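You operate a simulated robot arm through the tools that you are given. There is no shell and no other tool. Be economical: measure what you need, move in short steps, check, and stop when the job is done.

The job below is to be done with a simulated two-armed robot. You get a single attempt, and the scene is never put back.

TASK
Take the steel scoop on the receiving table and put it away on the top of the dark table. Take the white band cup and put it on top of the orange pad. Switch the unit lever on. Switch the tank lever off. Put the white label marked "carbon" from the top of the wide steel bench on the top of the short steel bench and the white label marked "salt" on the long green mat. Fetch the neutral doser and set it on the brown mat. Pick up the white banded union with one hand, pass it to the other hand and put it on the brown mat. Take the green band cup and leave it on the shelving end of the fitting bench. Put the supplier label on top of the flat brown carton. Put the white wrap roll on top of the brown membrane carton. Take the roller pin and leave it on the side shelf of the wooden bench. Any order will do. Set down upright: white band cup, neutral doser, white banded union, green band cup, white wrap roll. The unit lever goes to its stop. The tank lever goes to its stop.

The check looks at the end state, three seconds after you hand in, the way a careful person would. Anything else that was tipped, shoved, dropped, spilled or broken makes it a failure.

THE ROBOT
Two 7-joint arms with three-finger grippers on one trunk, on a base that drives. Base frame: it is fixed to the floor where the robot stands at the start and does not move with it; the origin is under the middle of the robot, x ahead of it, y to its left, z up; the surface under the hand at the start is at about z = 0.8. Units: m, rad, N and s.
The left shoulder is at the start at [0.05, 0.154, 0.979], the right one opposite. With the tool pointing down near the work surface each hand reaches from about 0.2 to 0.64 m from the robot's upright axis, wherever it stands, measured 20 degrees to its own side. Places, roughly: brown mat [-4, 1.8, 0.9]; flat brown carton [11.5, 0.5, 0.75]; green band cup (7x6x9 cm) [4.6, 5.5, 1]; long green mat (24x27 cm) [0.38, 0.36, 0.8]; membrane carton [7.75, -3, 0.5]; neutral doser [-4, -1.25, 1]; orange pad (15x9x5 cm) [1, 2.8, 0.9]; roller pin (4x4x9 cm) [16.6, 1.6, 0.3]; shelving end of the fitting bench (52x15 cm) [3.16, 1.06, 0.88]; side shelf of the wooden bench (22x32 cm) [12.4, 1.14, 0.62]; steel scoop (11x7x17 cm) [0.5, -0.1, 0.8]; supplier label [9.5, 1.25, 0.75]; tank lever [-1.3, -0.5, 1]; top of the dark table [7.5, -2.8, 0.9]; top of the short steel bench [-4.1, -1, 0.9]; unit lever [3.8, 5.7, 1]; white band cup (6x6x9 cm) [0.4, 5.5, 1]; white banded union (5x5x10 cm) [-4.1, -1.5, 1]; white label [-1.25, 0.5, 1]; white wrap roll (5x5x8 cm) [7.4, -2.8, 0.5]. Payload 2.69 kg a hand.
The TCP of each hand is the grasp point between the finger pads, 0.029 m short of the fingertips. In the tool frame z runs along the fingers and y along their closing line. The gripper opens to 0.12 m. The gripper's body begins 0.078 m behind the TCP.
Orientation is that of the tool frame in the base frame, as a unit quaternion [x, y, z, w]. With the fingers straight down and closing along the base's y, the tool's x points along the base's -x, its y along +y and its z along -z.

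THE INTERFACE
- The arms move only by the tool arm_command. It takes "left_plan", "right_plan" or both (then of equal length, played together; a hand with none holds still); each is a list of rows, each a list of 7 numbers: the shift along the tool's x, y, z in m, then the turn, a rotation vector about the tool's x, y, z in rad, then the gripper command, from -1 (shut) to 1 (fully open), values between in proportion. In form: [[tx, ty, tz, rx, ry, rz, jaw], ...]. A call has 1 to 20 rows; each row shifts and turns the commanded pose from where the row before left it, along the tool's axes as they then stand. A row lasts 0.2 s, in which the tool goes at most 0.05 m and 0.15 rad; a call with a longer step from one row to the next is refused whole, and so is a gripper value outside its range. Where a pose cannot be reached the arm comes as near as it can. A force on the tool above 40 N (or 10 N above the force at the start of the call, whichever is more), or a blocked arm, ends the call early, and 0.2 s more pass. Each finger halts on what it meets, pressing with about 29 N; the grip force reading is that of the motor and also rises with nothing between the fingers. The clock runs only during rows and for 0.2 s after the last one: add rows that do not move to give the fingers time. The reply holds the time, the measured pose of the TCP, the force on the tool along the base axes, the opening and the grip force, in the units named above and with some noise, with the torque about the TCP (base axes, N m) and any sound that the robot's microphone picked up.
- Cameras (640 x 400 px; columns grow to the right, rows downward): "scene" is now at [0.1651, 0.0289, 1.1421]; the picture's right is [0.28, -0.96, 0.00], its down [-0.40, -0.12, -0.91] and it looks along [0.87, 0.26, -0.42] (base axes); focal length 214 px, centre (320, 200). "left" rides on the left gripper at [0.063, 0, -0.104] in its tool frame; the picture's right is [-0.01, 1.00, 0.00], its down [-0.83, 0.00, -0.56] and it looks along [-0.56, 0.00, 0.83] (tool axes); focal length 275 px, centre (320, 200). "right" rides on the right gripper at [0.063, 0, -0.104] in its tool frame; the picture's right is [0.00, 1.00, 0.00], its down [-0.83, 0.00, -0.56] and it looks along [-0.56, 0.00, 0.83] (tool axes); focal length 275 px, centre (320, 200). There is no depth. A picture from a camera that has moved, and an enlarged one, comes with that camera's place and axes in the base frame and with its lens.
- get_image(camera): a new picture of that camera. No time passes.
- move_column(by): slides the trunk up (or, below 0, down) by that many m; the arms and the scene camera ride with it, the base frame stays. It gives what a move gives, with no picture.
- roll_base(legs): drives the robot by 1 to 6 legs, each [ahead, left, turn to the left] in m, m and rad, along the robot's own axes; the way and the turn of a leg run together, so that a leg with both is an arc; at most 1.5 m and 3.142 rad a leg. The arms and the cameras ride along, it lands a little off, and it stops where it bumps. It gives what a move gives.
- head_to(pan, tilt): turns the head with the scene camera to pan (to the left, within 1.396 rad either way) and tilt (down, from -0.506 to 1.204), counted from straight ahead of the robot. It gives what a move gives.
- zoom(camera, box): a new picture of the part [left, top, right, bottom] of that camera's present view, enlarged. No time passes.
- sign_off(): hands the job in; it is judged then, once.

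Go step by step. Nothing tells you exact positions but the pictures and the camera data: compare them with the known pose of the tool, close in by small moves and look again before you grip or let go. The budget is 556 turns and 352 pictures, counting those below and the enlarged ones. Unless the task says otherwise, let go and move clear before handing in, and close with one line.

The tools are called after ">>>" by a JSON object that holds its "fn" and its "kwargs". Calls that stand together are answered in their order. arm_command: Moves the arms, as the interface text tells. Its arguments: {"type":"object","properties":{"left_plan":{"type":"array","items":{"type":"array","items":{"type":"number"}}},"right_plan":{"type":"array","items":{"type":"array","items":{"type":"number"}}}},"required":[]} The other tools are called the same way: move_column (by) slides the trunk up or down; roll_base (legs) drives the base; head_to (pan, tilt) turns the head that bears the scene camera; get_image (camera) takes a picture; zoom (camera, box) takes an enlarged picture of a part of a camera's view; sign_off () hands the job in.

At the start:

```text
clock: 0.0
left_tcp_pos: [0.4215, 0.3934, 1.0364]
left_tcp_rot: [0.0, 1.0, 0.0, 0.002]
left_force: [0.7, 0.0, -1.0]
left_moment: [0.03, -0.01, -0.02]
left_opening: 0.1199
left_grip_force: 0.0
right_tcp_pos: [0.3385, -0.0593, 1.0948]
right_tcp_rot: [0.0, 1.0, 0.0, 0.0]
right_force: [-0.6, 0.4, 0.4]
right_moment: [0.02, 0.0, -0.02]
right_opening: 0.1199
right_grip_force: 0.1
trunk travel left (down, up): [-0.35, 0.088]
robot x, y, heading: [0.0009, -0.0002, 0.001]
head pan, tilt: [0.288, 0.433]
```

scene: 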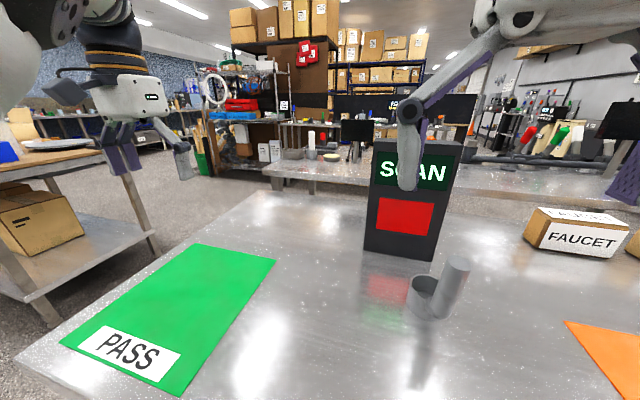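
right: 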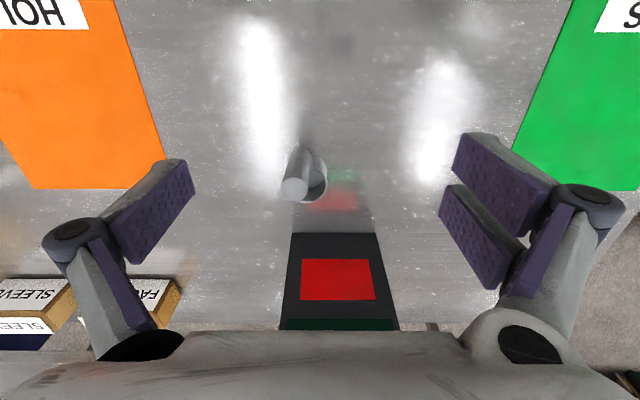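
left: 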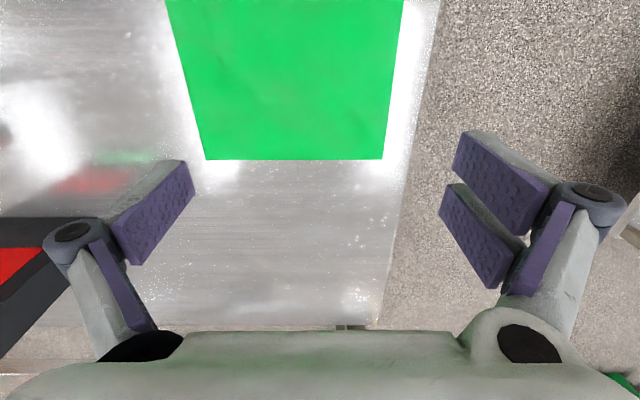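

I see the receiving table with the green mat, a scanner stand and the steel scoop at about [0.5, -0.1]. I'll look closer at the scoop and around the room first.

>>> {"fn": "zoom", "kwargs": {"camera": "scene", "box": [340, 220, 540, 345]}}

>>> {"fn": "zoom", "kwargs": {"camera": "right", "box": [220, 100, 400, 240]}}

```text
3.20 times, centred on (440, 282) of scene
camera zoom: at [0.1651, 0.0289, 1.1421], right [0.28, -0.96, 0.0], down [-0.4, -0.12, -0.91], along [0.87, 0.26, -0.42], focal length 686 px, centre (-64, -64)
```

zoom: 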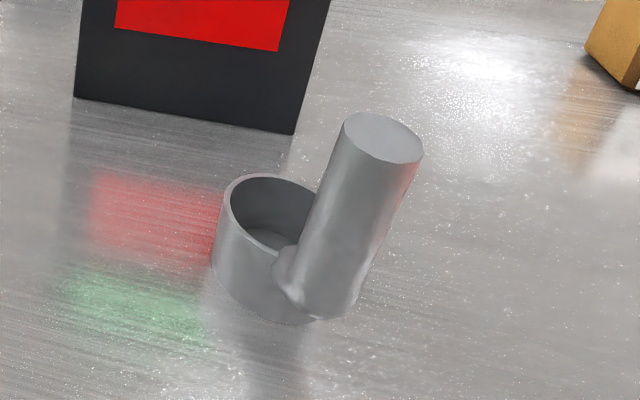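

```text
2.86 times, centred on (310, 170) of right
camera zoom: at [0.2762, -0.0596, 1.199], right [0.0, 1.0, 0.0], down [0.83, 0.0, 0.56], along [0.56, 0.0, -0.83], focal length 786 px, centre (349, 286)
```

zoom: 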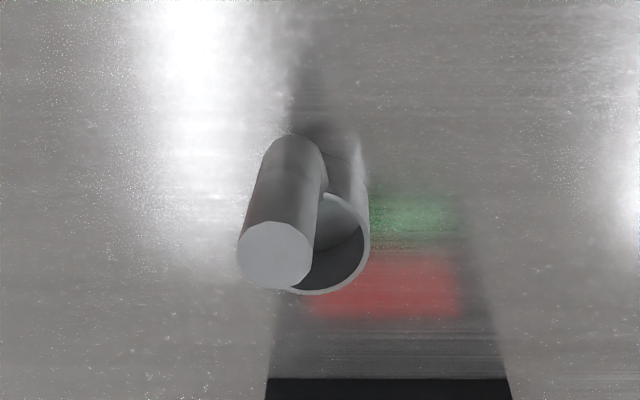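

The scoop has an upright handle at about (0.44, -0.09), top z≈0.94. I'll look around before moving.

>>> {"fn": "head_to", "kwargs": {"pan": 1.39, "tilt": 0.3}}

>>> {"fn": "get_image", "kwargs": {"camera": "scene"}}

>>> {"fn": "head_to", "kwargs": {"pan": -1.39, "tilt": 0.3}}

>>> {"fn": "get_image", "kwargs": {"camera": "scene"}}

>>> {"fn": "head_to", "kwargs": {"pan": 0, "tilt": 0.2}}

>>> {"fn": "get_image", "kwargs": {"camera": "scene"}}

```text
clock: 1.3
left_tcp_pos: [0.4209, 0.3939, 1.036]
left_tcp_rot: [0.001, 1.0, 0.001, 0.001]
left_force: [0.2, 0.0, -0.4]
left_moment: [-0.04, 0.02, 0.01]
left_opening: 0.12
left_grip_force: 0.0
right_tcp_pos: [0.3384, -0.0587, 1.0946]
right_tcp_rot: [0.001, 1.0, 0.0, 0.0]
right_force: [-0.6, -0.6, 0.8]
right_moment: [0.0, 0.01, 0.01]
right_opening: 0.1201
right_grip_force: 0.1
trunk travel left (down, up): [-0.35, 0.088]
robot x, y, heading: [-0.0002, 0.0018, -0.002]
head pan, tilt: [1.389, 0.3]
```

```text
346 pictures are left
camera scene: at [0.0937, 0.0945, 1.1544], right [0.98, -0.18, 0.0], down [-0.05, -0.29, -0.96], along [0.17, 0.94, -0.3], focal length 214 px, centre (320, 200)
```

scene: 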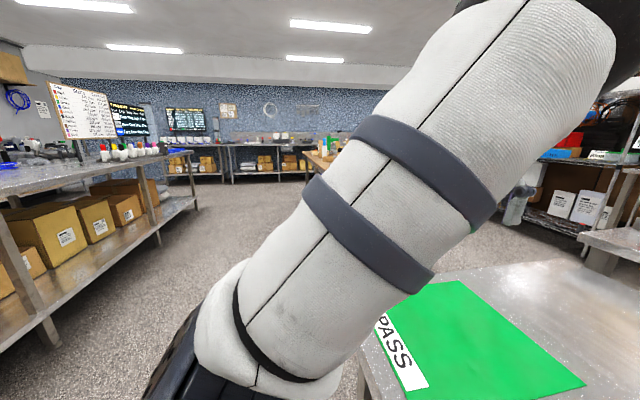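

```text
clock: 3.8
left_tcp_pos: [0.4213, 0.3928, 1.0375]
left_tcp_rot: [0.002, 1.0, 0.001, 0.001]
left_force: [-0.3, -0.3, -0.1]
left_moment: [-0.01, -0.01, 0.01]
left_opening: 0.12
left_grip_force: 0.1
right_tcp_pos: [0.339, -0.0587, 1.0953]
right_tcp_rot: [0.0, 1.0, 0.0, 0.0]
right_force: [0.3, 0.2, -0.9]
right_moment: [-0.01, 0.01, 0.0]
right_opening: 0.1199
right_grip_force: 0.1
trunk travel left (down, up): [-0.35, 0.088]
robot x, y, heading: [0.0022, -0.0005, -0.002]
head pan, tilt: [-1.389, 0.3]
```

```text
345 pictures are left
camera scene: at [0.0936, -0.0891, 1.1544], right [-0.98, -0.18, 0.0], down [-0.05, 0.29, -0.96], along [0.17, -0.94, -0.3], focal length 214 px, centre (320, 200)
```

scene: 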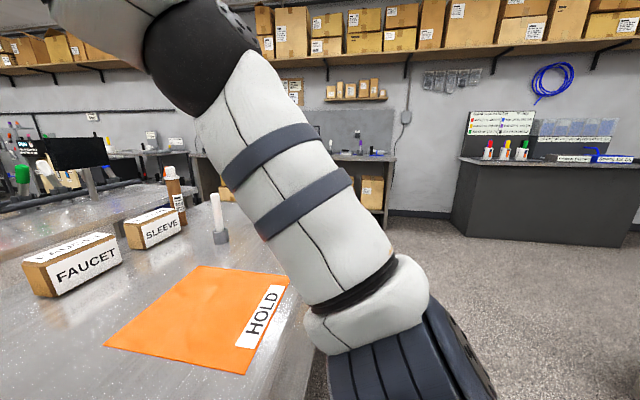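

```text
clock: 5.3
left_tcp_pos: [0.4195, 0.3928, 1.0369]
left_tcp_rot: [0.001, 1.0, 0.0, 0.001]
left_force: [0.5, 0.0, -0.3]
left_moment: [-0.01, 0.04, -0.02]
left_opening: 0.1202
left_grip_force: 0.0
right_tcp_pos: [0.3379, -0.0593, 1.0953]
right_tcp_rot: [0.0, 1.0, 0.0, 0.0]
right_force: [-0.1, 0.2, -0.7]
right_moment: [-0.02, 0.02, 0.0]
right_opening: 0.1199
right_grip_force: 0.1
trunk travel left (down, up): [-0.35, 0.088]
robot x, y, heading: [0.0005, -0.0002, 0.0]
head pan, tilt: [0.0, 0.201]
```

```text
344 pictures are left
camera scene: at [0.1699, 0.0026, 1.1637], right [0.0, -1.0, 0.0], down [-0.2, 0.0, -0.98], along [0.98, 0.0, -0.2], focal length 214 px, centre (320, 200)
```

scene: 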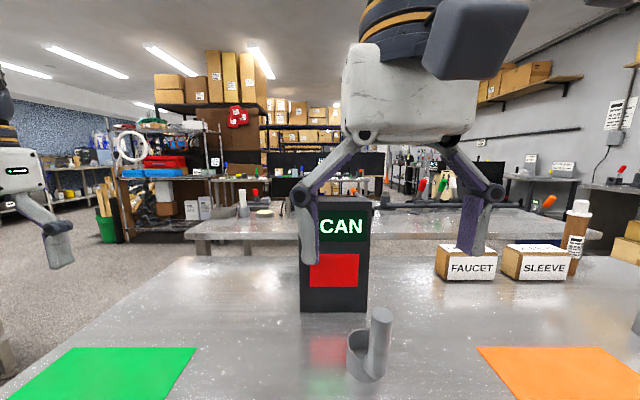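

I'll back away from the table and turn to the bench behind me to see the tank lever and labels.

>>> {"fn": "roll_base", "kwargs": {"legs": [[-0.25, 0, 0], [0, 0, 3.14]]}}

>>> {"fn": "get_image", "kwargs": {"camera": "scene"}}

```text
clock: 14.6
left_tcp_pos: [-0.6459, -0.4194, 1.0363]
left_tcp_rot: [1.0, 0.032, 0.0, 0.0]
left_force: [-0.1, 0.7, 0.4]
left_moment: [0.01, 0.02, 0.02]
left_opening: 0.1201
left_grip_force: 0.1
right_tcp_pos: [-0.5913, 0.0378, 1.0949]
right_tcp_rot: [1.0, 0.031, 0.0, 0.0]
right_force: [0.3, 0.8, -0.7]
right_moment: [-0.02, 0.01, 0.02]
right_opening: 0.1199
right_grip_force: 0.1
trunk travel left (down, up): [-0.35, 0.088]
robot x, y, heading: [-0.2486, 0.0028, -3.078]
head pan, tilt: [0.0, 0.201]
```

```text
343 pictures are left
camera scene: at [-0.42, -0.0077, 1.1637], right [-0.06, 1.0, 0.0], down [0.2, 0.01, -0.98], along [-0.98, -0.06, -0.2], focal length 214 px, centre (320, 200)
```

scene: 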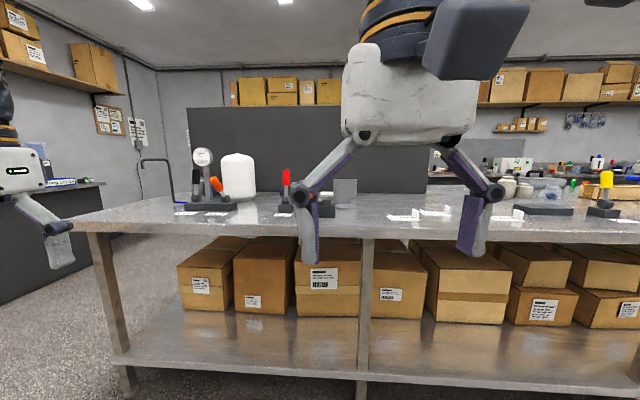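

>>> {"fn": "zoom", "kwargs": {"camera": "scene", "box": [160, 130, 360, 255]}}

>>> {"fn": "zoom", "kwargs": {"camera": "scene", "box": [370, 160, 640, 260]}}

```text
3.20 times, centred on (260, 192) of scene
camera zoom: at [-0.42, -0.0077, 1.1637], right [-0.06, 1.0, 0.0], down [0.2, 0.01, -0.98], along [-0.98, -0.06, -0.2], focal length 686 px, centre (512, 224)
```

zoom: 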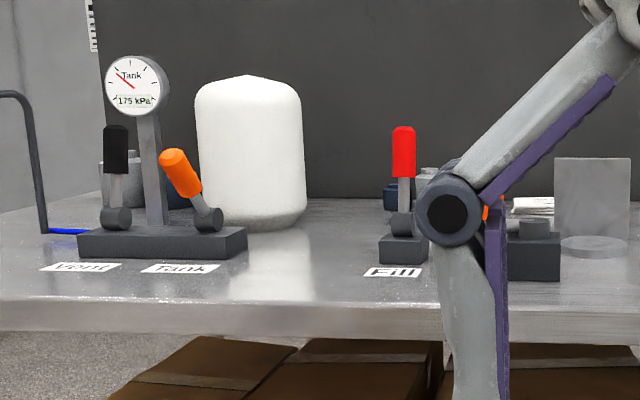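

```text
2.37 times, centred on (505, 210) of scene
camera zoom: at [-0.42, -0.0077, 1.1637], right [-0.06, 1.0, 0.0], down [0.2, 0.01, -0.98], along [-0.98, -0.06, -0.2], focal length 508 px, centre (-118, 176)
```

zoom: 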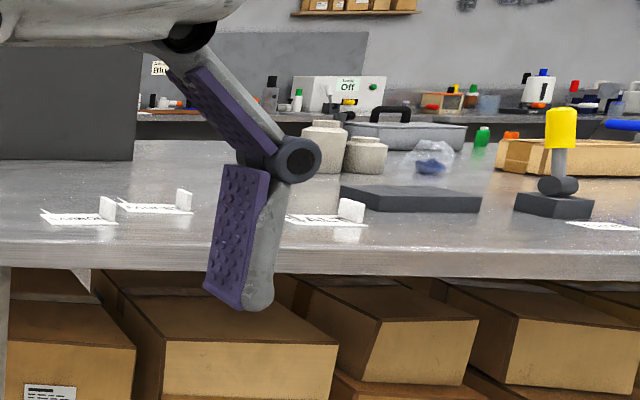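

The tank lever is orange and leans to -y at about (-1.34,-0.5), bench top z≈0.94; three tabbed labels lie to the right. I'll raise the trunk, straighten, and drive closer.

>>> {"fn": "move_column", "kwargs": {"by": 0.088}}

>>> {"fn": "roll_base", "kwargs": {"legs": [[0, 0, -0.064], [0.4, 0.3, 0]]}}

>>> {"fn": "head_to", "kwargs": {"pan": 0.2, "tilt": 0.45}}

>>> {"fn": "get_image", "kwargs": {"camera": "scene"}}

>>> {"fn": "get_image", "kwargs": {"camera": "left"}}

```text
clock: 15.8
left_tcp_pos: [-0.6464, -0.4192, 1.1238]
left_tcp_rot: [0.999, 0.032, 0.002, 0.0]
left_force: [-0.2, 0.6, -0.3]
left_moment: [0.02, -0.03, 0.0]
left_opening: 0.1199
left_grip_force: 0.2
right_tcp_pos: [-0.5926, 0.0373, 1.1824]
right_tcp_rot: [1.0, 0.032, 0.001, 0.0]
right_force: [0.2, -0.3, 0.2]
right_moment: [0.0, -0.02, -0.02]
right_opening: 0.1201
right_grip_force: 0.0
trunk travel left (down, up): [-0.438, 0.0]
robot x, y, heading: [-0.2468, -0.0011, -3.081]
head pan, tilt: [0.0, 0.201]
```

```text
clock: 19.2
left_tcp_pos: [-1.0584, -0.7002, 1.1255]
left_tcp_rot: [1.0, 0.002, -0.002, 0.0]
left_force: [0.5, 0.3, -1.0]
left_moment: [0.03, -0.03, -0.02]
left_opening: 0.1198
left_grip_force: 0.0
right_tcp_pos: [-0.9782, -0.2458, 1.183]
right_tcp_rot: [1.0, 0.003, 0.0, 0.0]
right_force: [-0.4, 0.1, 0.6]
right_moment: [0.04, -0.03, 0.02]
right_opening: 0.12
right_grip_force: 0.0
trunk travel left (down, up): [-0.438, 0.0]
robot x, y, heading: [-0.6398, -0.303, -3.139]
head pan, tilt: [0.0, 0.201]
```

```text
clock: 20.0
left_tcp_pos: [-1.0584, -0.6998, 1.1244]
left_tcp_rot: [1.0, 0.002, -0.001, 0.0]
left_force: [0.2, 0.7, 0.9]
left_moment: [-0.01, 0.02, -0.01]
left_opening: 0.12
left_grip_force: 0.1
right_tcp_pos: [-0.9781, -0.2467, 1.183]
right_tcp_rot: [1.0, 0.003, -0.001, 0.0]
right_force: [0.4, -0.3, 1.5]
right_moment: [-0.01, 0.0, 0.02]
right_opening: 0.1201
right_grip_force: 0.1
trunk travel left (down, up): [-0.438, 0.0]
robot x, y, heading: [-0.6364, -0.3025, -3.132]
head pan, tilt: [0.201, 0.45]
```

```text
340 pictures are left
camera scene: at [-0.7304, -0.32, 1.2411], right [-0.2, 0.98, 0.0], down [0.43, 0.09, -0.9], along [-0.88, -0.18, -0.43], focal length 214 px, centre (320, 200)
```

scene: 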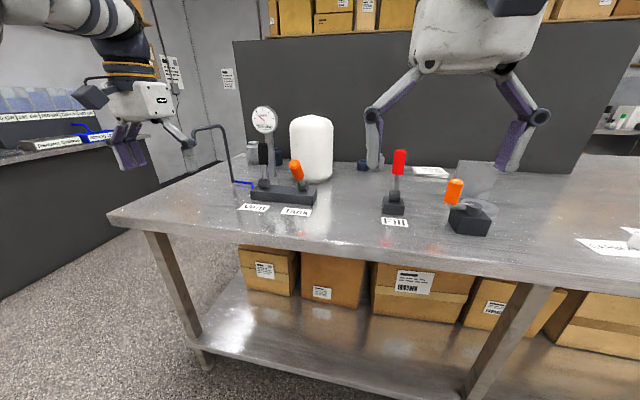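

```text
339 pictures are left
camera left: at [-0.9948, -0.6995, 1.2284], right [0.0, -1.0, 0.0], down [-0.83, 0.0, 0.56], along [-0.56, 0.0, -0.83], focal length 275 px, centre (320, 200)
```

left: 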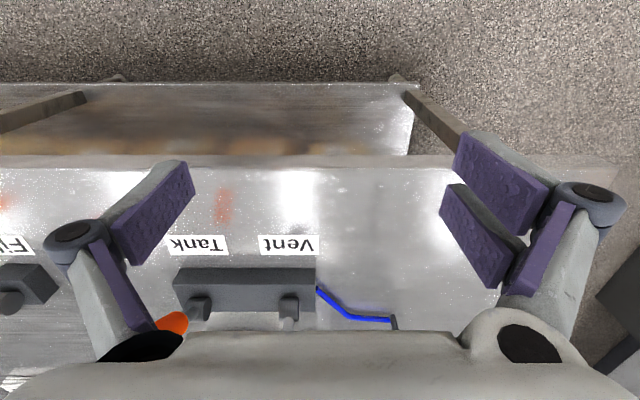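

Tank lever pivot is at about (-1.377,-0.511,0.965). I'll drive a bit closer and close the left gripper for pushing.

>>> {"fn": "roll_base", "kwargs": {"legs": [[0.17, 0, -0.01]]}}

>>> {"fn": "arm_command", "kwargs": {"left_plan": [[0, 0, 0, 0, 0, 0, -1], [0, 0, 0, 0, 0, 0, -1], [0, 0, 0, 0, 0, 0, -1], [0, 0, 0, 0, 0, 0, -1]]}}

>>> {"fn": "get_image", "kwargs": {"camera": "scene"}}

```text
clock: 21.4
left_tcp_pos: [-1.2311, -0.6939, 1.1257]
left_tcp_rot: [1.0, -0.004, 0.0, -0.001]
left_force: [-0.6, 0.6, 0.6]
left_moment: [0.0, -0.04, -0.01]
left_opening: 0.1201
left_grip_force: 0.1
right_tcp_pos: [-1.1458, -0.2425, 1.1828]
right_tcp_rot: [1.0, -0.003, 0.0, 0.0]
right_force: [-0.7, 0.4, 0.2]
right_moment: [0.01, -0.06, -0.01]
right_opening: 0.1199
right_grip_force: 0.0
trunk travel left (down, up): [-0.438, 0.0]
robot x, y, heading: [-0.8064, -0.3043, 3.134]
head pan, tilt: [0.201, 0.45]
```

```text
clock: 22.4
left_tcp_pos: [-1.2304, -0.6943, 1.1245]
left_tcp_rot: [1.0, -0.003, 0.0, 0.0]
left_force: [-0.2, 0.3, 0.7]
left_moment: [-0.01, 0.0, 0.0]
left_opening: 0.0002
left_grip_force: 28.8
right_tcp_pos: [-1.1462, -0.2431, 1.1817]
right_tcp_rot: [1.0, -0.003, 0.0, 0.0]
right_force: [-0.3, -0.3, -0.6]
right_moment: [0.02, 0.0, 0.01]
right_opening: 0.1201
right_grip_force: 0.0
trunk travel left (down, up): [-0.438, 0.0]
robot x, y, heading: [-0.8078, -0.302, 3.134]
head pan, tilt: [0.201, 0.45]
```

```text
338 pictures are left
camera scene: at [-0.8993, -0.319, 1.241], right [-0.19, 0.98, 0.0], down [0.43, 0.08, -0.9], along [-0.88, -0.17, -0.44], focal length 214 px, centre (320, 200)
```

scene: 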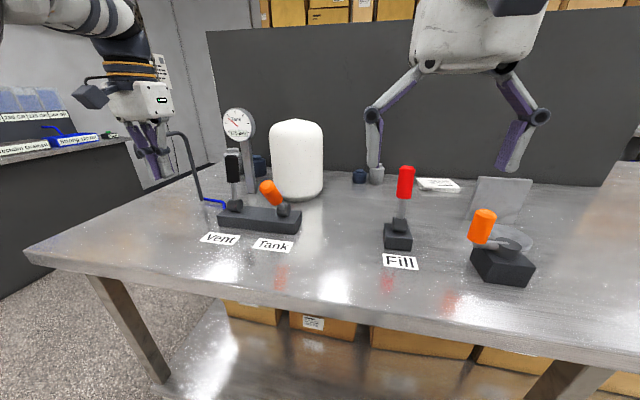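

The lever seems to lean towards me (in x) rather than sideways; I'll check with zooms.

>>> {"fn": "zoom", "kwargs": {"camera": "scene", "box": [195, 95, 355, 255]}}

>>> {"fn": "get_image", "kwargs": {"camera": "left"}}

>>> {"fn": "zoom", "kwargs": {"camera": "scene", "box": [370, 150, 550, 300]}}

```text
2.50 times, centred on (275, 175) of scene
camera zoom: at [-0.8993, -0.319, 1.241], right [-0.19, 0.98, 0.0], down [0.43, 0.08, -0.9], along [-0.88, -0.17, -0.44], focal length 536 px, centre (432, 262)
```

zoom: 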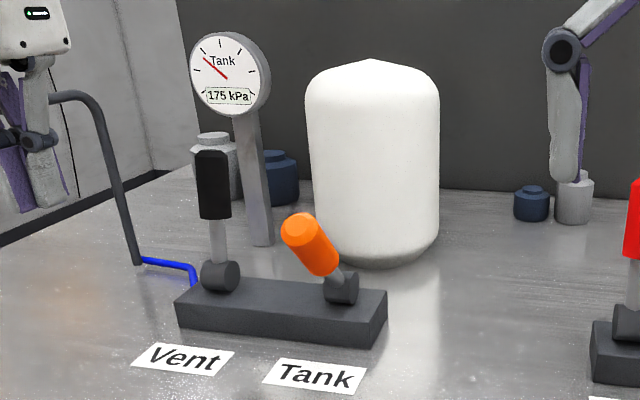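

```text
336 pictures are left
camera left: at [-1.1678, -0.6956, 1.2284], right [-0.01, -1.0, 0.0], down [-0.83, 0.01, 0.56], along [-0.56, 0.01, -0.83], focal length 275 px, centre (320, 200)
```

left: 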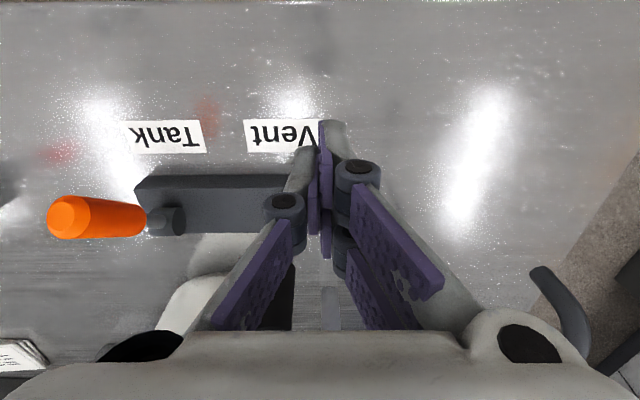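

```text
2.67 times, centred on (460, 225) of scene
camera zoom: at [-0.8993, -0.319, 1.241], right [-0.19, 0.98, 0.0], down [0.43, 0.08, -0.9], along [-0.88, -0.17, -0.44], focal length 572 px, centre (-53, 133)
```

zoom: 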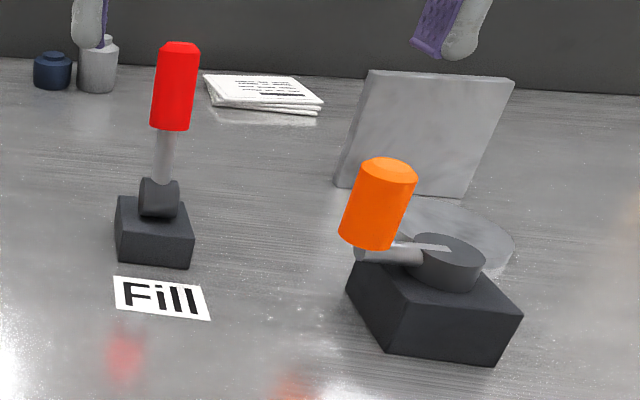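

The tank lever tilts towards the robot: tip at (-1.288,-0.512,1.07), pivot (-1.374,-0.51,0.965). I'll lower the closed left fingers on its near side and push away.

>>> {"fn": "arm_command", "kwargs": {"left_plan": [[0.01, -0.0455, 0, 0, 0, 0, -1], [0, -0.0455, 0, 0, 0, 0, -1], [0, -0.0455, 0, 0, 0, 0, -1], [0, -0.0455, 0, 0, 0, 0, -1], [0, 0, 0.04, 0, 0, 0, -1], [0, 0, 0.04, 0, 0, 0, -1]]}}

>>> {"fn": "get_image", "kwargs": {"camera": "scene"}}

```text
clock: 23.8
left_tcp_pos: [-1.2224, -0.5123, 1.0445]
left_tcp_rot: [1.0, -0.004, -0.001, 0.0]
left_force: [-0.1, -0.2, 0.0]
left_moment: [-0.02, 0.0, 0.01]
left_opening: 0.0002
left_grip_force: 28.5
right_tcp_pos: [-1.1462, -0.242, 1.1833]
right_tcp_rot: [1.0, -0.004, 0.0, -0.001]
right_force: [-0.2, 0.0, 0.7]
right_moment: [0.02, -0.04, 0.02]
right_opening: 0.12
right_grip_force: 0.1
trunk travel left (down, up): [-0.438, 0.0]
robot x, y, heading: [-0.8089, -0.3044, 3.137]
head pan, tilt: [0.201, 0.45]
```

```text
334 pictures are left
camera scene: at [-0.8997, -0.3188, 1.2409], right [-0.19, 0.98, 0.0], down [0.43, 0.08, -0.9], along [-0.88, -0.17, -0.44], focal length 214 px, centre (320, 200)
```

scene: 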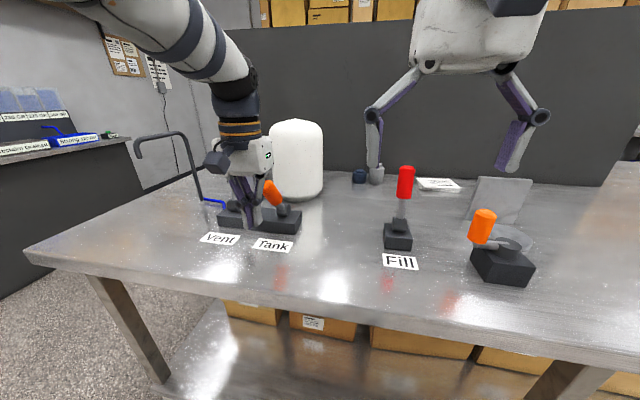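

>>> {"fn": "arm_command", "kwargs": {"left_plan": [[-0.02, 0, 0, 0, 0, 0, -1], [-0.02, 0, 0, 0, 0, 0, -1], [-0.02, 0, 0, 0, 0, 0, -1], [-0.02, 0, 0, 0, 0, 0, -1], [-0.02, 0, 0, 0, 0, 0, -1], [-0.02, 0, 0, 0, 0, 0, -1], [-0.015, 0, 0, 0, 0, 0, -1], [-0.015, 0, 0, 0, 0, 0, -1], [-0.015, 0, 0, 0, 0, 0, -1]]}}

>>> {"fn": "get_image", "kwargs": {"camera": "scene"}}

```text
clock: 25.8
left_tcp_pos: [-1.3437, -0.5058, 1.0346]
left_tcp_rot: [1.0, -0.004, -0.001, 0.0]
left_force: [1.1, -0.9, 1.1]
left_moment: [-0.02, 0.02, 0.01]
left_opening: 0.0
left_grip_force: 28.5
left hand out of reach, approached as far as the arm can: row 7, 8, 9
right_tcp_pos: [-1.1456, -0.2423, 1.1818]
right_tcp_rot: [1.0, -0.003, -0.001, 0.0]
right_force: [0.5, 0.1, -0.2]
right_moment: [0.02, -0.01, -0.01]
right_opening: 0.1201
right_grip_force: 0.0
trunk travel left (down, up): [-0.438, 0.0]
robot x, y, heading: [-0.8076, -0.3059, 3.135]
head pan, tilt: [0.201, 0.45]
```

```text
333 pictures are left
camera scene: at [-0.8987, -0.3191, 1.2411], right [-0.19, 0.98, 0.0], down [0.43, 0.08, -0.9], along [-0.88, -0.17, -0.43], focal length 214 px, centre (320, 200)
```

scene: 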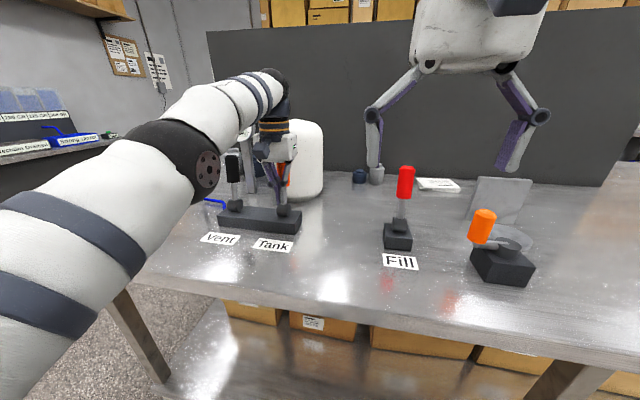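

The arm is at its reach limit with the lever about upright; I'll roll ahead 5 cm to continue the push.

>>> {"fn": "roll_base", "kwargs": {"legs": [[0.06, 0, 0]]}}

>>> {"fn": "zoom", "kwargs": {"camera": "scene", "box": [180, 80, 380, 280]}}

```text
clock: 26.6
left_tcp_pos: [-1.3432, -0.506, 1.0354]
left_tcp_rot: [1.0, -0.002, 0.016, 0.0]
left_force: [21.8, 0.5, 10.0]
left_moment: [-0.12, 0.29, 0.05]
left_opening: 0.0001
left_grip_force: 28.6
right_tcp_pos: [-1.1549, -0.2431, 1.1842]
right_tcp_rot: [1.0, -0.002, -0.004, 0.001]
right_force: [1.0, 0.5, 0.1]
right_moment: [-0.03, 0.03, -0.02]
right_opening: 0.1201
right_grip_force: 0.1
trunk travel left (down, up): [-0.438, 0.0]
robot x, y, heading: [-0.8244, -0.3018, 3.136]
head pan, tilt: [0.201, 0.45]
stopped in leg 1: the force on the tool passed its limit at 72 N (the readings are from after the stop); the commanded pose is now the measured one
```

```text
2.00 times, centred on (280, 180) of scene
camera zoom: at [-0.9073, -0.3186, 1.2415], right [-0.2, 0.98, 0.0], down [0.42, 0.08, -0.9], along [-0.88, -0.18, -0.43], focal length 429 px, centre (400, 240)
```

zoom: 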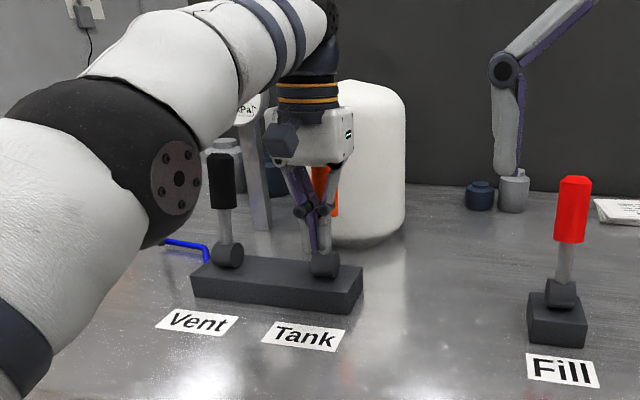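

>>> {"fn": "arm_command", "kwargs": {"left_plan": [[0.04, 0, 0, 0, 0, 0, -1], [0.04, 0, 0, 0, 0, 0, -1], [0.04, 0, -0.04, 0, 0, 0, -1], [0, 0.05, -0.04, 0, 0, 0, -1], [0, 0.05, 0, 0, 0, 0, -1], [0, 0.05, 0, 0, 0, 0, -1]]}}

>>> {"fn": "zoom", "kwargs": {"camera": "scene", "box": [180, 80, 380, 280]}}

>>> {"fn": "get_image", "kwargs": {"camera": "left"}}

```text
refused: row 3 steps farther than a row can; nothing moved
```

```text
2.00 times, centred on (280, 180) of scene
camera zoom: at [-0.9073, -0.3186, 1.2415], right [-0.2, 0.98, 0.0], down [0.42, 0.08, -0.9], along [-0.88, -0.18, -0.43], focal length 429 px, centre (400, 240)
```

zoom: 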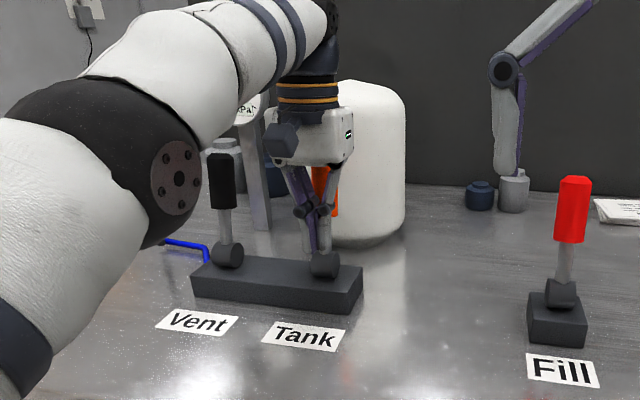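

```text
330 pictures are left
camera left: at [-1.2843, -0.508, 1.1409], right [-0.01, -1.0, 0.0], down [-0.85, 0.01, 0.53], along [-0.53, 0.01, -0.85], focal length 275 px, centre (320, 200)
```

left: 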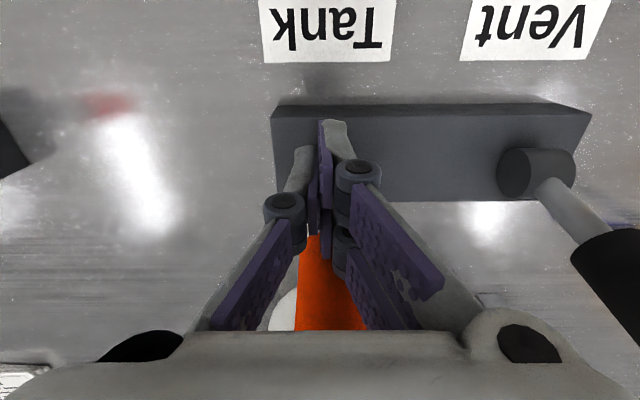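

>>> {"fn": "arm_command", "kwargs": {"left_plan": [[0.04, 0, 0, 0, 0, 0, -1], [0.04, 0, 0, 0, 0, 0, -1], [0.03, 0, -0.03, 0, 0, 0, -1], [0, 0, -0.045, 0, 0, 0, -1], [0, 0.045, 0, 0, 0, 0, -1], [0, 0.045, 0, 0, 0, 0, -1], [0, 0.045, 0, 0, 0, 0, -1], [0, 0.045, 0, 0, 0, 0, -1]]}}

>>> {"fn": "zoom", "kwargs": {"camera": "scene", "box": [180, 80, 380, 280]}}

>>> {"fn": "get_image", "kwargs": {"camera": "left"}}

```text
clock: 28.4
left_tcp_pos: [-1.2449, -0.6895, 1.1078]
left_tcp_rot: [1.0, -0.004, 0.018, -0.001]
left_force: [0.8, 0.0, 0.0]
left_moment: [0.02, 0.0, -0.01]
left_opening: 0.0
left_grip_force: 28.3
right_tcp_pos: [-1.1582, -0.2457, 1.183]
right_tcp_rot: [1.0, -0.003, -0.001, 0.0]
right_force: [-0.6, -0.1, -0.2]
right_moment: [0.03, 0.01, -0.01]
right_opening: 0.1198
right_grip_force: 0.0
trunk travel left (down, up): [-0.438, 0.0]
robot x, y, heading: [-0.8248, -0.3019, 3.137]
head pan, tilt: [0.201, 0.45]
```

```text
2.00 times, centred on (280, 180) of scene
camera zoom: at [-0.912, -0.3198, 1.241], right [-0.19, 0.98, 0.0], down [0.43, 0.09, -0.9], along [-0.88, -0.17, -0.44], focal length 429 px, centre (400, 240)
```

zoom: 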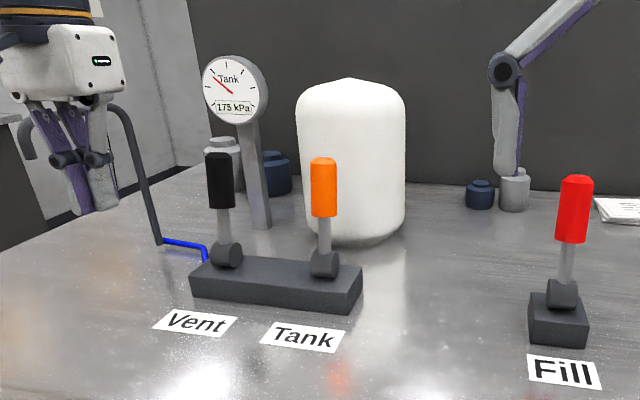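

```text
328 pictures are left
camera left: at [-1.1861, -0.691, 1.2145], right [-0.01, -1.0, 0.0], down [-0.85, 0.01, 0.53], along [-0.53, 0.01, -0.85], focal length 275 px, centre (320, 200)
```

left: 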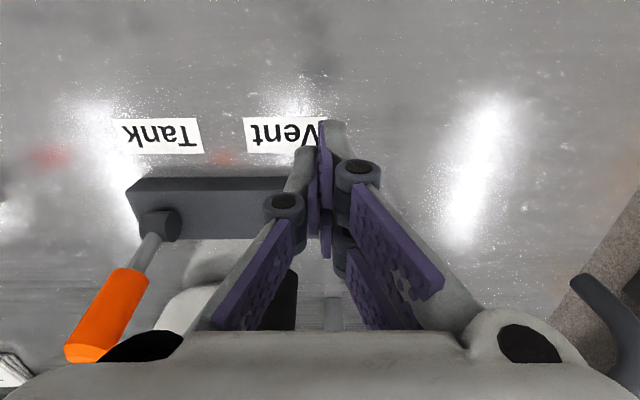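

Tank lever now stands at its stop like "Vent". Next the labels: I'll lift the left hand, back off a little and shift right.

>>> {"fn": "arm_command", "kwargs": {"left_plan": [[0.03, 0, -0.03, 0, 0, 0, 0], [0, 0, -0.04, 0, 0, 0, 1], [0, 0, 0, 0, 0, 0, 1], [0, 0, 0, 0, 0, 0, 1]]}}

>>> {"fn": "roll_base", "kwargs": {"legs": [[-0.1, 0, 0], [0, -0.75, 0]]}}

>>> {"fn": "head_to", "kwargs": {"pan": 0, "tilt": 0.55}}

>>> {"fn": "get_image", "kwargs": {"camera": "scene"}}

>>> {"fn": "get_image", "kwargs": {"camera": "right"}}

```text
clock: 29.4
left_tcp_pos: [-1.2182, -0.687, 1.1799]
left_tcp_rot: [1.0, -0.003, 0.017, -0.001]
left_force: [1.3, -0.3, -0.2]
left_moment: [-0.03, -0.02, 0.0]
left_opening: 0.1198
left_grip_force: 0.2
right_tcp_pos: [-1.1587, -0.242, 1.1829]
right_tcp_rot: [1.0, -0.002, 0.0, 0.0]
right_force: [0.0, 0.4, -0.5]
right_moment: [-0.01, 0.01, 0.0]
right_opening: 0.1202
right_grip_force: 0.1
trunk travel left (down, up): [-0.438, 0.0]
robot x, y, heading: [-0.8184, -0.3044, 3.137]
head pan, tilt: [0.201, 0.45]
```

```text
clock: 36.2
left_tcp_pos: [-1.1138, 0.0499, 1.1793]
left_tcp_rot: [1.0, -0.009, 0.017, -0.001]
left_force: [-0.4, 0.0, 0.0]
left_moment: [-0.03, -0.02, -0.02]
left_opening: 0.1201
left_grip_force: 0.0
right_tcp_pos: [-1.048, 0.4928, 1.1836]
right_tcp_rot: [1.0, -0.008, 0.0, 0.0]
right_force: [-0.5, 0.6, -0.4]
right_moment: [0.0, -0.01, 0.02]
right_opening: 0.1201
right_grip_force: 0.1
trunk travel left (down, up): [-0.438, 0.0]
robot x, y, heading: [-0.7131, 0.4249, 3.124]
head pan, tilt: [0.201, 0.45]
```

```text
clock: 37.0
left_tcp_pos: [-1.1122, 0.0494, 1.1794]
left_tcp_rot: [1.0, -0.007, 0.017, -0.001]
left_force: [0.7, 0.1, -0.5]
left_moment: [-0.01, -0.01, 0.0]
left_opening: 0.1199
left_grip_force: 0.1
right_tcp_pos: [-1.0476, 0.4937, 1.182]
right_tcp_rot: [1.0, -0.008, -0.001, 0.0]
right_force: [-0.4, -0.1, -0.1]
right_moment: [-0.01, 0.01, 0.02]
right_opening: 0.12
right_grip_force: 0.1
trunk travel left (down, up): [-0.438, 0.0]
robot x, y, heading: [-0.7118, 0.4297, 3.129]
head pan, tilt: [0.0, 0.55]
```

```text
327 pictures are left
camera scene: at [-0.8019, 0.4329, 1.232], right [0.01, 1.0, 0.0], down [0.52, -0.01, -0.85], along [-0.85, 0.01, -0.52], focal length 214 px, centre (320, 200)
```

scene: 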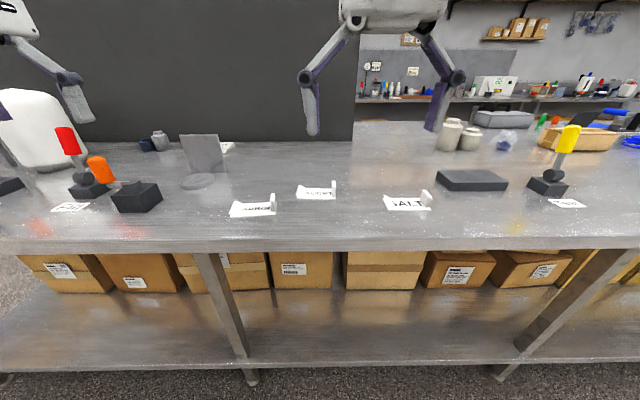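

```text
326 pictures are left
camera right: at [-0.9841, 0.4925, 1.2869], right [-0.01, -1.0, 0.0], down [-0.83, 0.01, 0.56], along [-0.56, 0.01, -0.83], focal length 275 px, centre (320, 200)
```

right: 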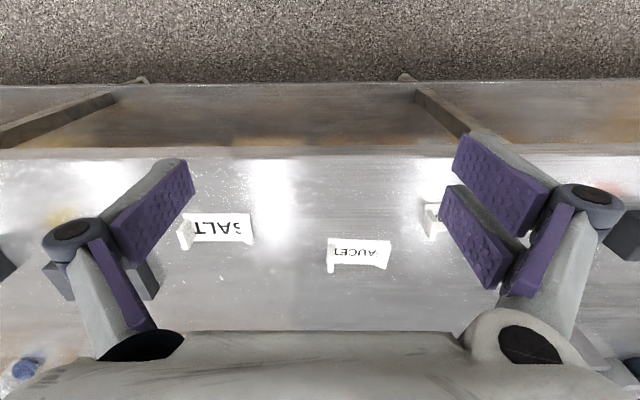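

>>> {"fn": "zoom", "kwargs": {"camera": "scene", "box": [220, 170, 340, 230]}}

>>> {"fn": "zoom", "kwargs": {"camera": "scene", "box": [340, 170, 460, 230]}}

>>> {"fn": "zoom", "kwargs": {"camera": "right", "box": [160, 180, 460, 300]}}

```text
5.33 times, centred on (280, 200) of scene
camera zoom: at [-0.8019, 0.4329, 1.232], right [0.01, 1.0, 0.0], down [0.52, -0.01, -0.85], along [-0.85, 0.01, -0.52], focal length 1144 px, centre (533, 200)
```

zoom: 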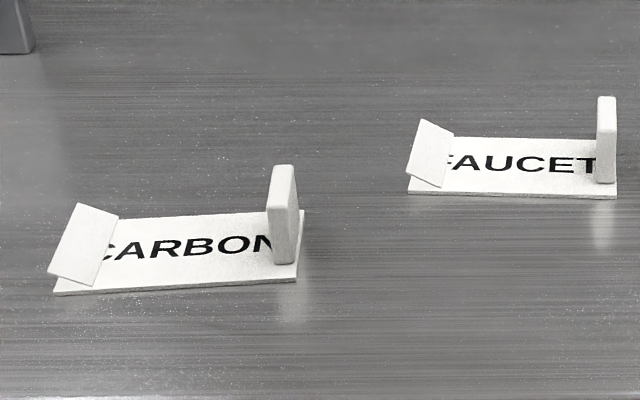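

```text
5.33 times, centred on (400, 200) of scene
camera zoom: at [-0.8019, 0.4329, 1.232], right [0.01, 1.0, 0.0], down [0.52, -0.01, -0.85], along [-0.85, 0.01, -0.52], focal length 1144 px, centre (-107, 200)
```

zoom: 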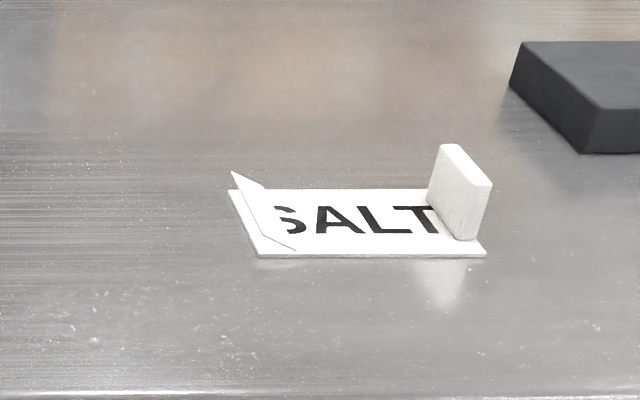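

```text
2.13 times, centred on (310, 240) of right
camera zoom: at [-0.9841, 0.4925, 1.2869], right [-0.01, -1.0, 0.0], down [-0.83, 0.01, 0.56], along [-0.56, 0.01, -0.83], focal length 587 px, centre (341, 115)
```

zoom: 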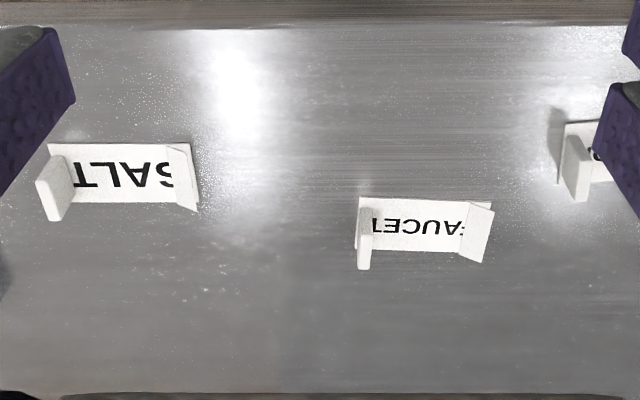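

SALT tab is at about (-1.273, 0.713), CARBON tab at (-1.258, 0.322), both z≈0.947. I'll drive to straddle them: left hand for carbon, right for salt.

>>> {"fn": "roll_base", "kwargs": {"legs": [[0.055, -0.085, 0.012]]}}

```text
clock: 38.3
left_tcp_pos: [-1.1606, 0.1282, 1.1786]
left_tcp_rot: [1.0, -0.002, 0.017, 0.0]
left_force: [0.1, 0.4, -0.3]
left_moment: [-0.04, -0.01, 0.03]
left_opening: 0.12
left_grip_force: 0.0
right_tcp_pos: [-1.1019, 0.5729, 1.1823]
right_tcp_rot: [1.0, -0.001, 0.0, 0.0]
right_force: [-0.9, 0.3, 0.1]
right_moment: [-0.02, -0.03, 0.01]
right_opening: 0.1199
right_grip_force: 0.1
trunk travel left (down, up): [-0.438, 0.0]
robot x, y, heading: [-0.7619, 0.5096, 3.135]
head pan, tilt: [0.0, 0.55]
```

>>> {"fn": "arm_command", "kwargs": {"left_plan": [[-0.0194, -0.039, 0, 0, -0.034, 0, 0], [-0.0194, -0.039, 0, 0, 0, -0.1, 0], [-0.0194, -0.039, 0, 0, 0, 0, 0], [-0.0194, -0.039, 0, 0, 0, 0, 0], [-0.0194, -0.039, 0, 0, 0, 0, 0], [0, 0, 0.04, 0, 0, 0, 0], [0, 0, 0.04, 0, 0, 0, 0], [0, 0, 0.04, 0, 0, 0, 0]], "right_plan": [[-0.0342, -0.028, 0, 0, 0, 0, 0], [-0.0342, -0.028, 0, 0, 0, 0, 0], [-0.0342, -0.028, 0, 0, 0, 0, 0], [-0.0342, -0.028, 0, 0, 0, 0, 0], [-0.0342, -0.028, 0, 0, 0, 0, 0], [0, 0, 0.04, 0, 0, 0, 0], [0, 0, 0.04, 0, 0, 0, 0], [0, 0, 0.04, 0, 0, 0, 0]]}}

>>> {"fn": "get_image", "kwargs": {"camera": "left"}}

>>> {"fn": "get_image", "kwargs": {"camera": "right"}}

>>> {"fn": "get_image", "kwargs": {"camera": "scene"}}

```text
clock: 40.1
left_tcp_pos: [-1.2292, 0.3126, 1.0439]
left_tcp_rot: [0.999, 0.048, 0.001, -0.001]
left_force: [-0.6, 0.3, -0.5]
left_moment: [0.0, -0.01, -0.03]
left_opening: 0.0599
left_grip_force: 0.1
left hand out of reach, approached as far as the arm can: row 4, 5
right_tcp_pos: [-1.2319, 0.7176, 1.0464]
right_tcp_rot: [1.0, -0.001, 0.0, 0.001]
right_force: [0.6, -0.4, -0.2]
right_moment: [0.0, -0.03, 0.02]
right_opening: 0.06
right_grip_force: 0.0
right hand out of reach, approached as far as the arm can: row 4, 5
trunk travel left (down, up): [-0.438, 0.0]
robot x, y, heading: [-0.7639, 0.5101, 3.14]
head pan, tilt: [0.0, 0.55]
```

```text
322 pictures are left
camera left: at [-1.1669, 0.3165, 1.1474], right [0.09, -1.0, 0.0], down [-0.83, -0.08, 0.56], along [-0.55, -0.05, -0.83], focal length 275 px, centre (320, 200)
```

left: 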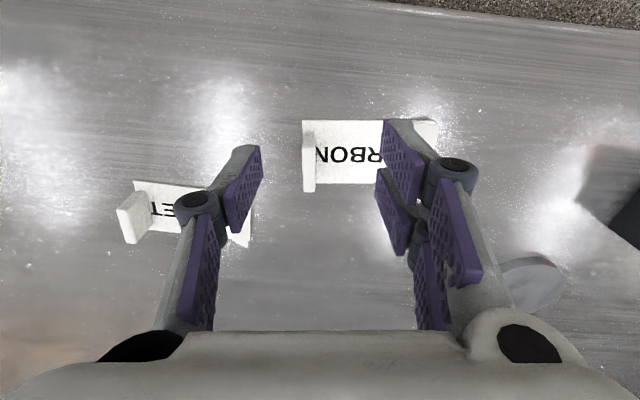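

```text
321 pictures are left
camera right: at [-1.1682, 0.7177, 1.1497], right [0.0, -1.0, 0.0], down [-0.83, 0.0, 0.56], along [-0.56, 0.0, -0.83], focal length 275 px, centre (320, 200)
```

right: 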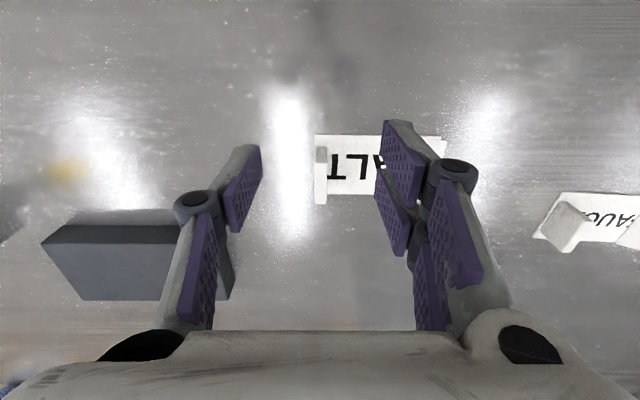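

```text
320 pictures are left
camera scene: at [-0.8553, 0.5157, 1.2318], right [0.0, 1.0, 0.0], down [0.52, 0.0, -0.85], along [-0.85, 0.0, -0.52], focal length 214 px, centre (320, 200)
```

scene: 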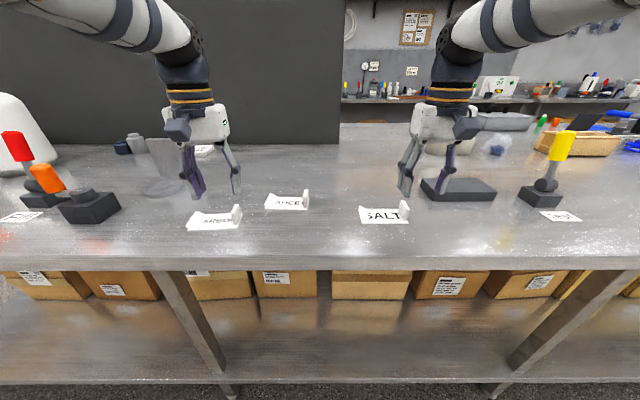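

>>> {"fn": "arm_command", "kwargs": {"left_plan": [[-0.0177, -0.0037, 0, 0, 0, 0, 0], [-0.0177, -0.0037, 0, 0, 0, 0, 0], [0, 0, 0.03, 0, 0, 0, 0], [0, 0, 0.02, 0, 0, 0, 0], [0, 0, 0, 0, 0, 0, 0]], "right_plan": [[-0.022, 0, 0, 0, 0, 0, 0], [-0.023, 0, 0, 0, 0, 0, 0], [0, 0, 0.03, 0, 0, 0, 0], [0, 0, 0.02, 0, 0, 0, 0], [0, 0, 0, 0, 0, 0, 0]]}}

>>> {"fn": "get_image", "kwargs": {"camera": "left"}}

>>> {"fn": "get_image", "kwargs": {"camera": "right"}}

```text
clock: 41.3
left_tcp_pos: [-1.2626, 0.3167, 0.9945]
left_tcp_rot: [0.999, 0.049, 0.0, -0.001]
left_force: [0.4, 0.3, 0.2]
left_moment: [-0.04, -0.02, 0.01]
left_opening: 0.06
left_grip_force: 0.1
right_tcp_pos: [-1.2739, 0.7182, 0.9946]
right_tcp_rot: [1.0, -0.001, 0.0, 0.0]
right_force: [0.2, -0.3, 0.5]
right_moment: [0.01, 0.0, -0.01]
right_opening: 0.0599
right_grip_force: 0.0
trunk travel left (down, up): [-0.438, 0.0]
robot x, y, heading: [-0.7594, 0.512, 3.14]
head pan, tilt: [0.0, 0.55]
```

```text
319 pictures are left
camera left: at [-1.1994, 0.3223, 1.0978], right [0.09, -1.0, 0.0], down [-0.83, -0.08, 0.56], along [-0.55, -0.05, -0.83], focal length 275 px, centre (320, 200)
```

left: 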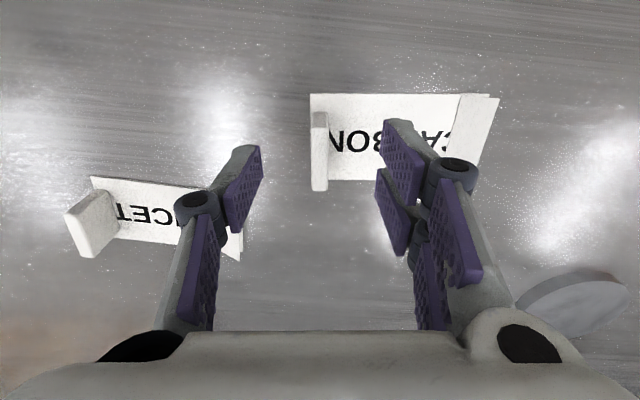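

```text
318 pictures are left
camera right: at [-1.2095, 0.7184, 1.0981], right [0.0, -1.0, 0.0], down [-0.83, 0.0, 0.56], along [-0.56, 0.0, -0.83], focal length 275 px, centre (320, 200)
```

right: 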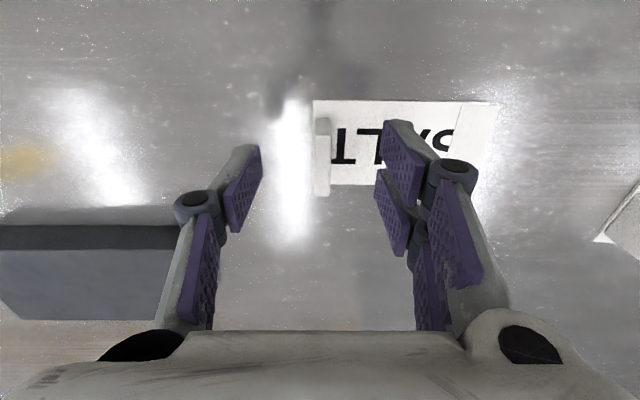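

>>> {"fn": "arm_command", "kwargs": {"left_plan": [[-0.004, 0, 0.017, 0, 0, 0, 0], [0, 0, 0.016, 0, 0, 0, 0], [0, 0, 0, 0, 0, 0, -0.5], [0, 0, 0, 0, 0, 0, -1], [0, 0, 0, 0, 0, 0, -1]], "right_plan": [[-0.004, 0, 0.017, 0, 0, 0, 0], [0, 0, 0.016, 0, 0, 0, 0], [0, 0, 0, 0, 0, 0, -0.5], [0, 0, 0, 0, 0, 0, -1], [0, 0, 0, 0, 0, 0, -1]]}}

>>> {"fn": "get_image", "kwargs": {"camera": "left"}}

>>> {"fn": "get_image", "kwargs": {"camera": "right"}}

```text
clock: 42.5
left_tcp_pos: [-1.2676, 0.3138, 0.9611]
left_tcp_rot: [0.999, 0.048, 0.0, -0.001]
left_force: [0.3, 0.0, 0.7]
left_moment: [-0.07, 0.02, 0.02]
left_opening: 0.0087
left_grip_force: 29.5
right_tcp_pos: [-1.2789, 0.7208, 0.9618]
right_tcp_rot: [1.0, -0.002, 0.0, 0.0]
right_force: [0.7, 0.1, 0.8]
right_moment: [0.01, 0.02, -0.03]
right_opening: 0.0089
right_grip_force: 28.8
trunk travel left (down, up): [-0.438, 0.0]
robot x, y, heading: [-0.7659, 0.5119, 3.135]
head pan, tilt: [0.0, 0.55]
```

```text
317 pictures are left
camera left: at [-1.2048, 0.3186, 1.0647], right [0.09, -1.0, 0.0], down [-0.83, -0.08, 0.56], along [-0.55, -0.05, -0.83], focal length 275 px, centre (320, 200)
```

left: 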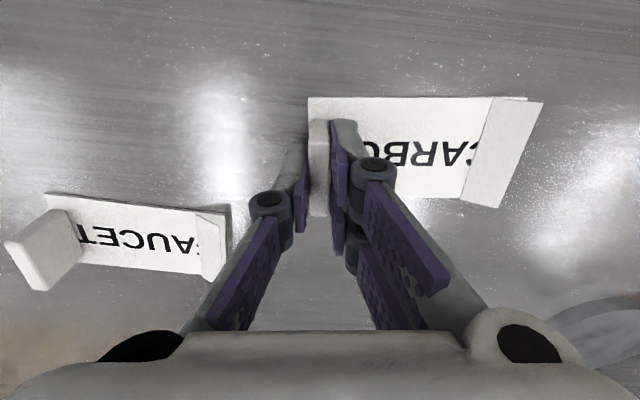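

```text
316 pictures are left
camera right: at [-1.2147, 0.7204, 1.0662], right [0.0, -1.0, 0.0], down [-0.83, 0.0, 0.56], along [-0.56, 0.0, -0.83], focal length 275 px, centre (320, 200)
```

right: 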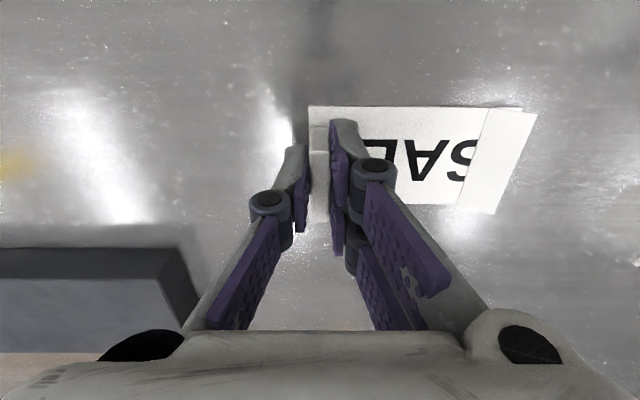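

Both tabs are held. I'll lift straight up, pull in, back off and turn to the receiving table.

>>> {"fn": "arm_command", "kwargs": {"left_plan": [[0, 0, -0.03, 0, 0, 0, -1], [0, 0, -0.04, 0, 0, 0, -1], [0, 0, -0.04, 0, 0, 0, -1], [0.04, 0, 0, 0, 0, 0, -1], [0.04, 0, 0, 0, 0, 0, -1], [0.04, 0, 0, 0, 0, 0, -1]], "right_plan": [[0, 0, -0.03, 0, 0, 0, -1], [0, 0, -0.04, 0, 0, 0, -1], [0, 0, -0.04, 0, 0, 0, -1], [0.04, 0, 0, 0, 0, 0, -1], [0.04, 0, 0, 0, 0, 0, -1], [0.04, 0, 0, 0, 0, 0, -1]]}}

>>> {"fn": "get_image", "kwargs": {"camera": "scene"}}

```text
clock: 43.9
left_tcp_pos: [-1.1437, 0.3255, 1.0709]
left_tcp_rot: [0.999, 0.048, -0.002, -0.001]
left_force: [1.3, 0.7, 0.1]
left_moment: [0.02, 0.09, 0.02]
left_opening: 0.009
left_grip_force: 29.2
right_tcp_pos: [-1.1568, 0.7202, 1.0769]
right_tcp_rot: [1.0, -0.002, -0.003, 0.0]
right_force: [0.2, 0.4, -0.2]
right_moment: [-0.01, 0.09, 0.0]
right_opening: 0.0089
right_grip_force: 29.4
trunk travel left (down, up): [-0.438, 0.0]
robot x, y, heading: [-0.7627, 0.5137, 3.139]
head pan, tilt: [0.0, 0.55]
```

```text
315 pictures are left
camera scene: at [-0.8519, 0.516, 1.2324], right [0.0, 1.0, 0.0], down [0.52, 0.0, -0.85], along [-0.85, 0.0, -0.52], focal length 214 px, centre (320, 200)
```

scene: 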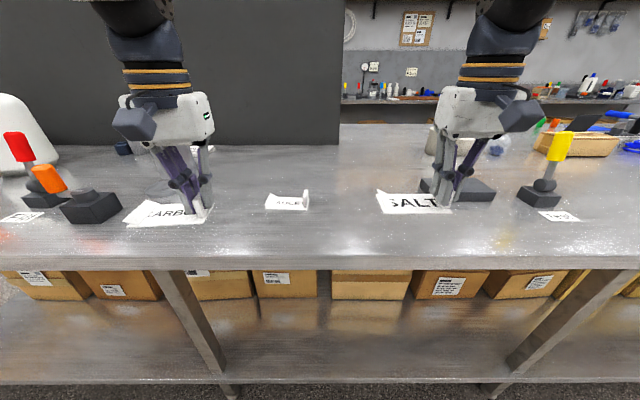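

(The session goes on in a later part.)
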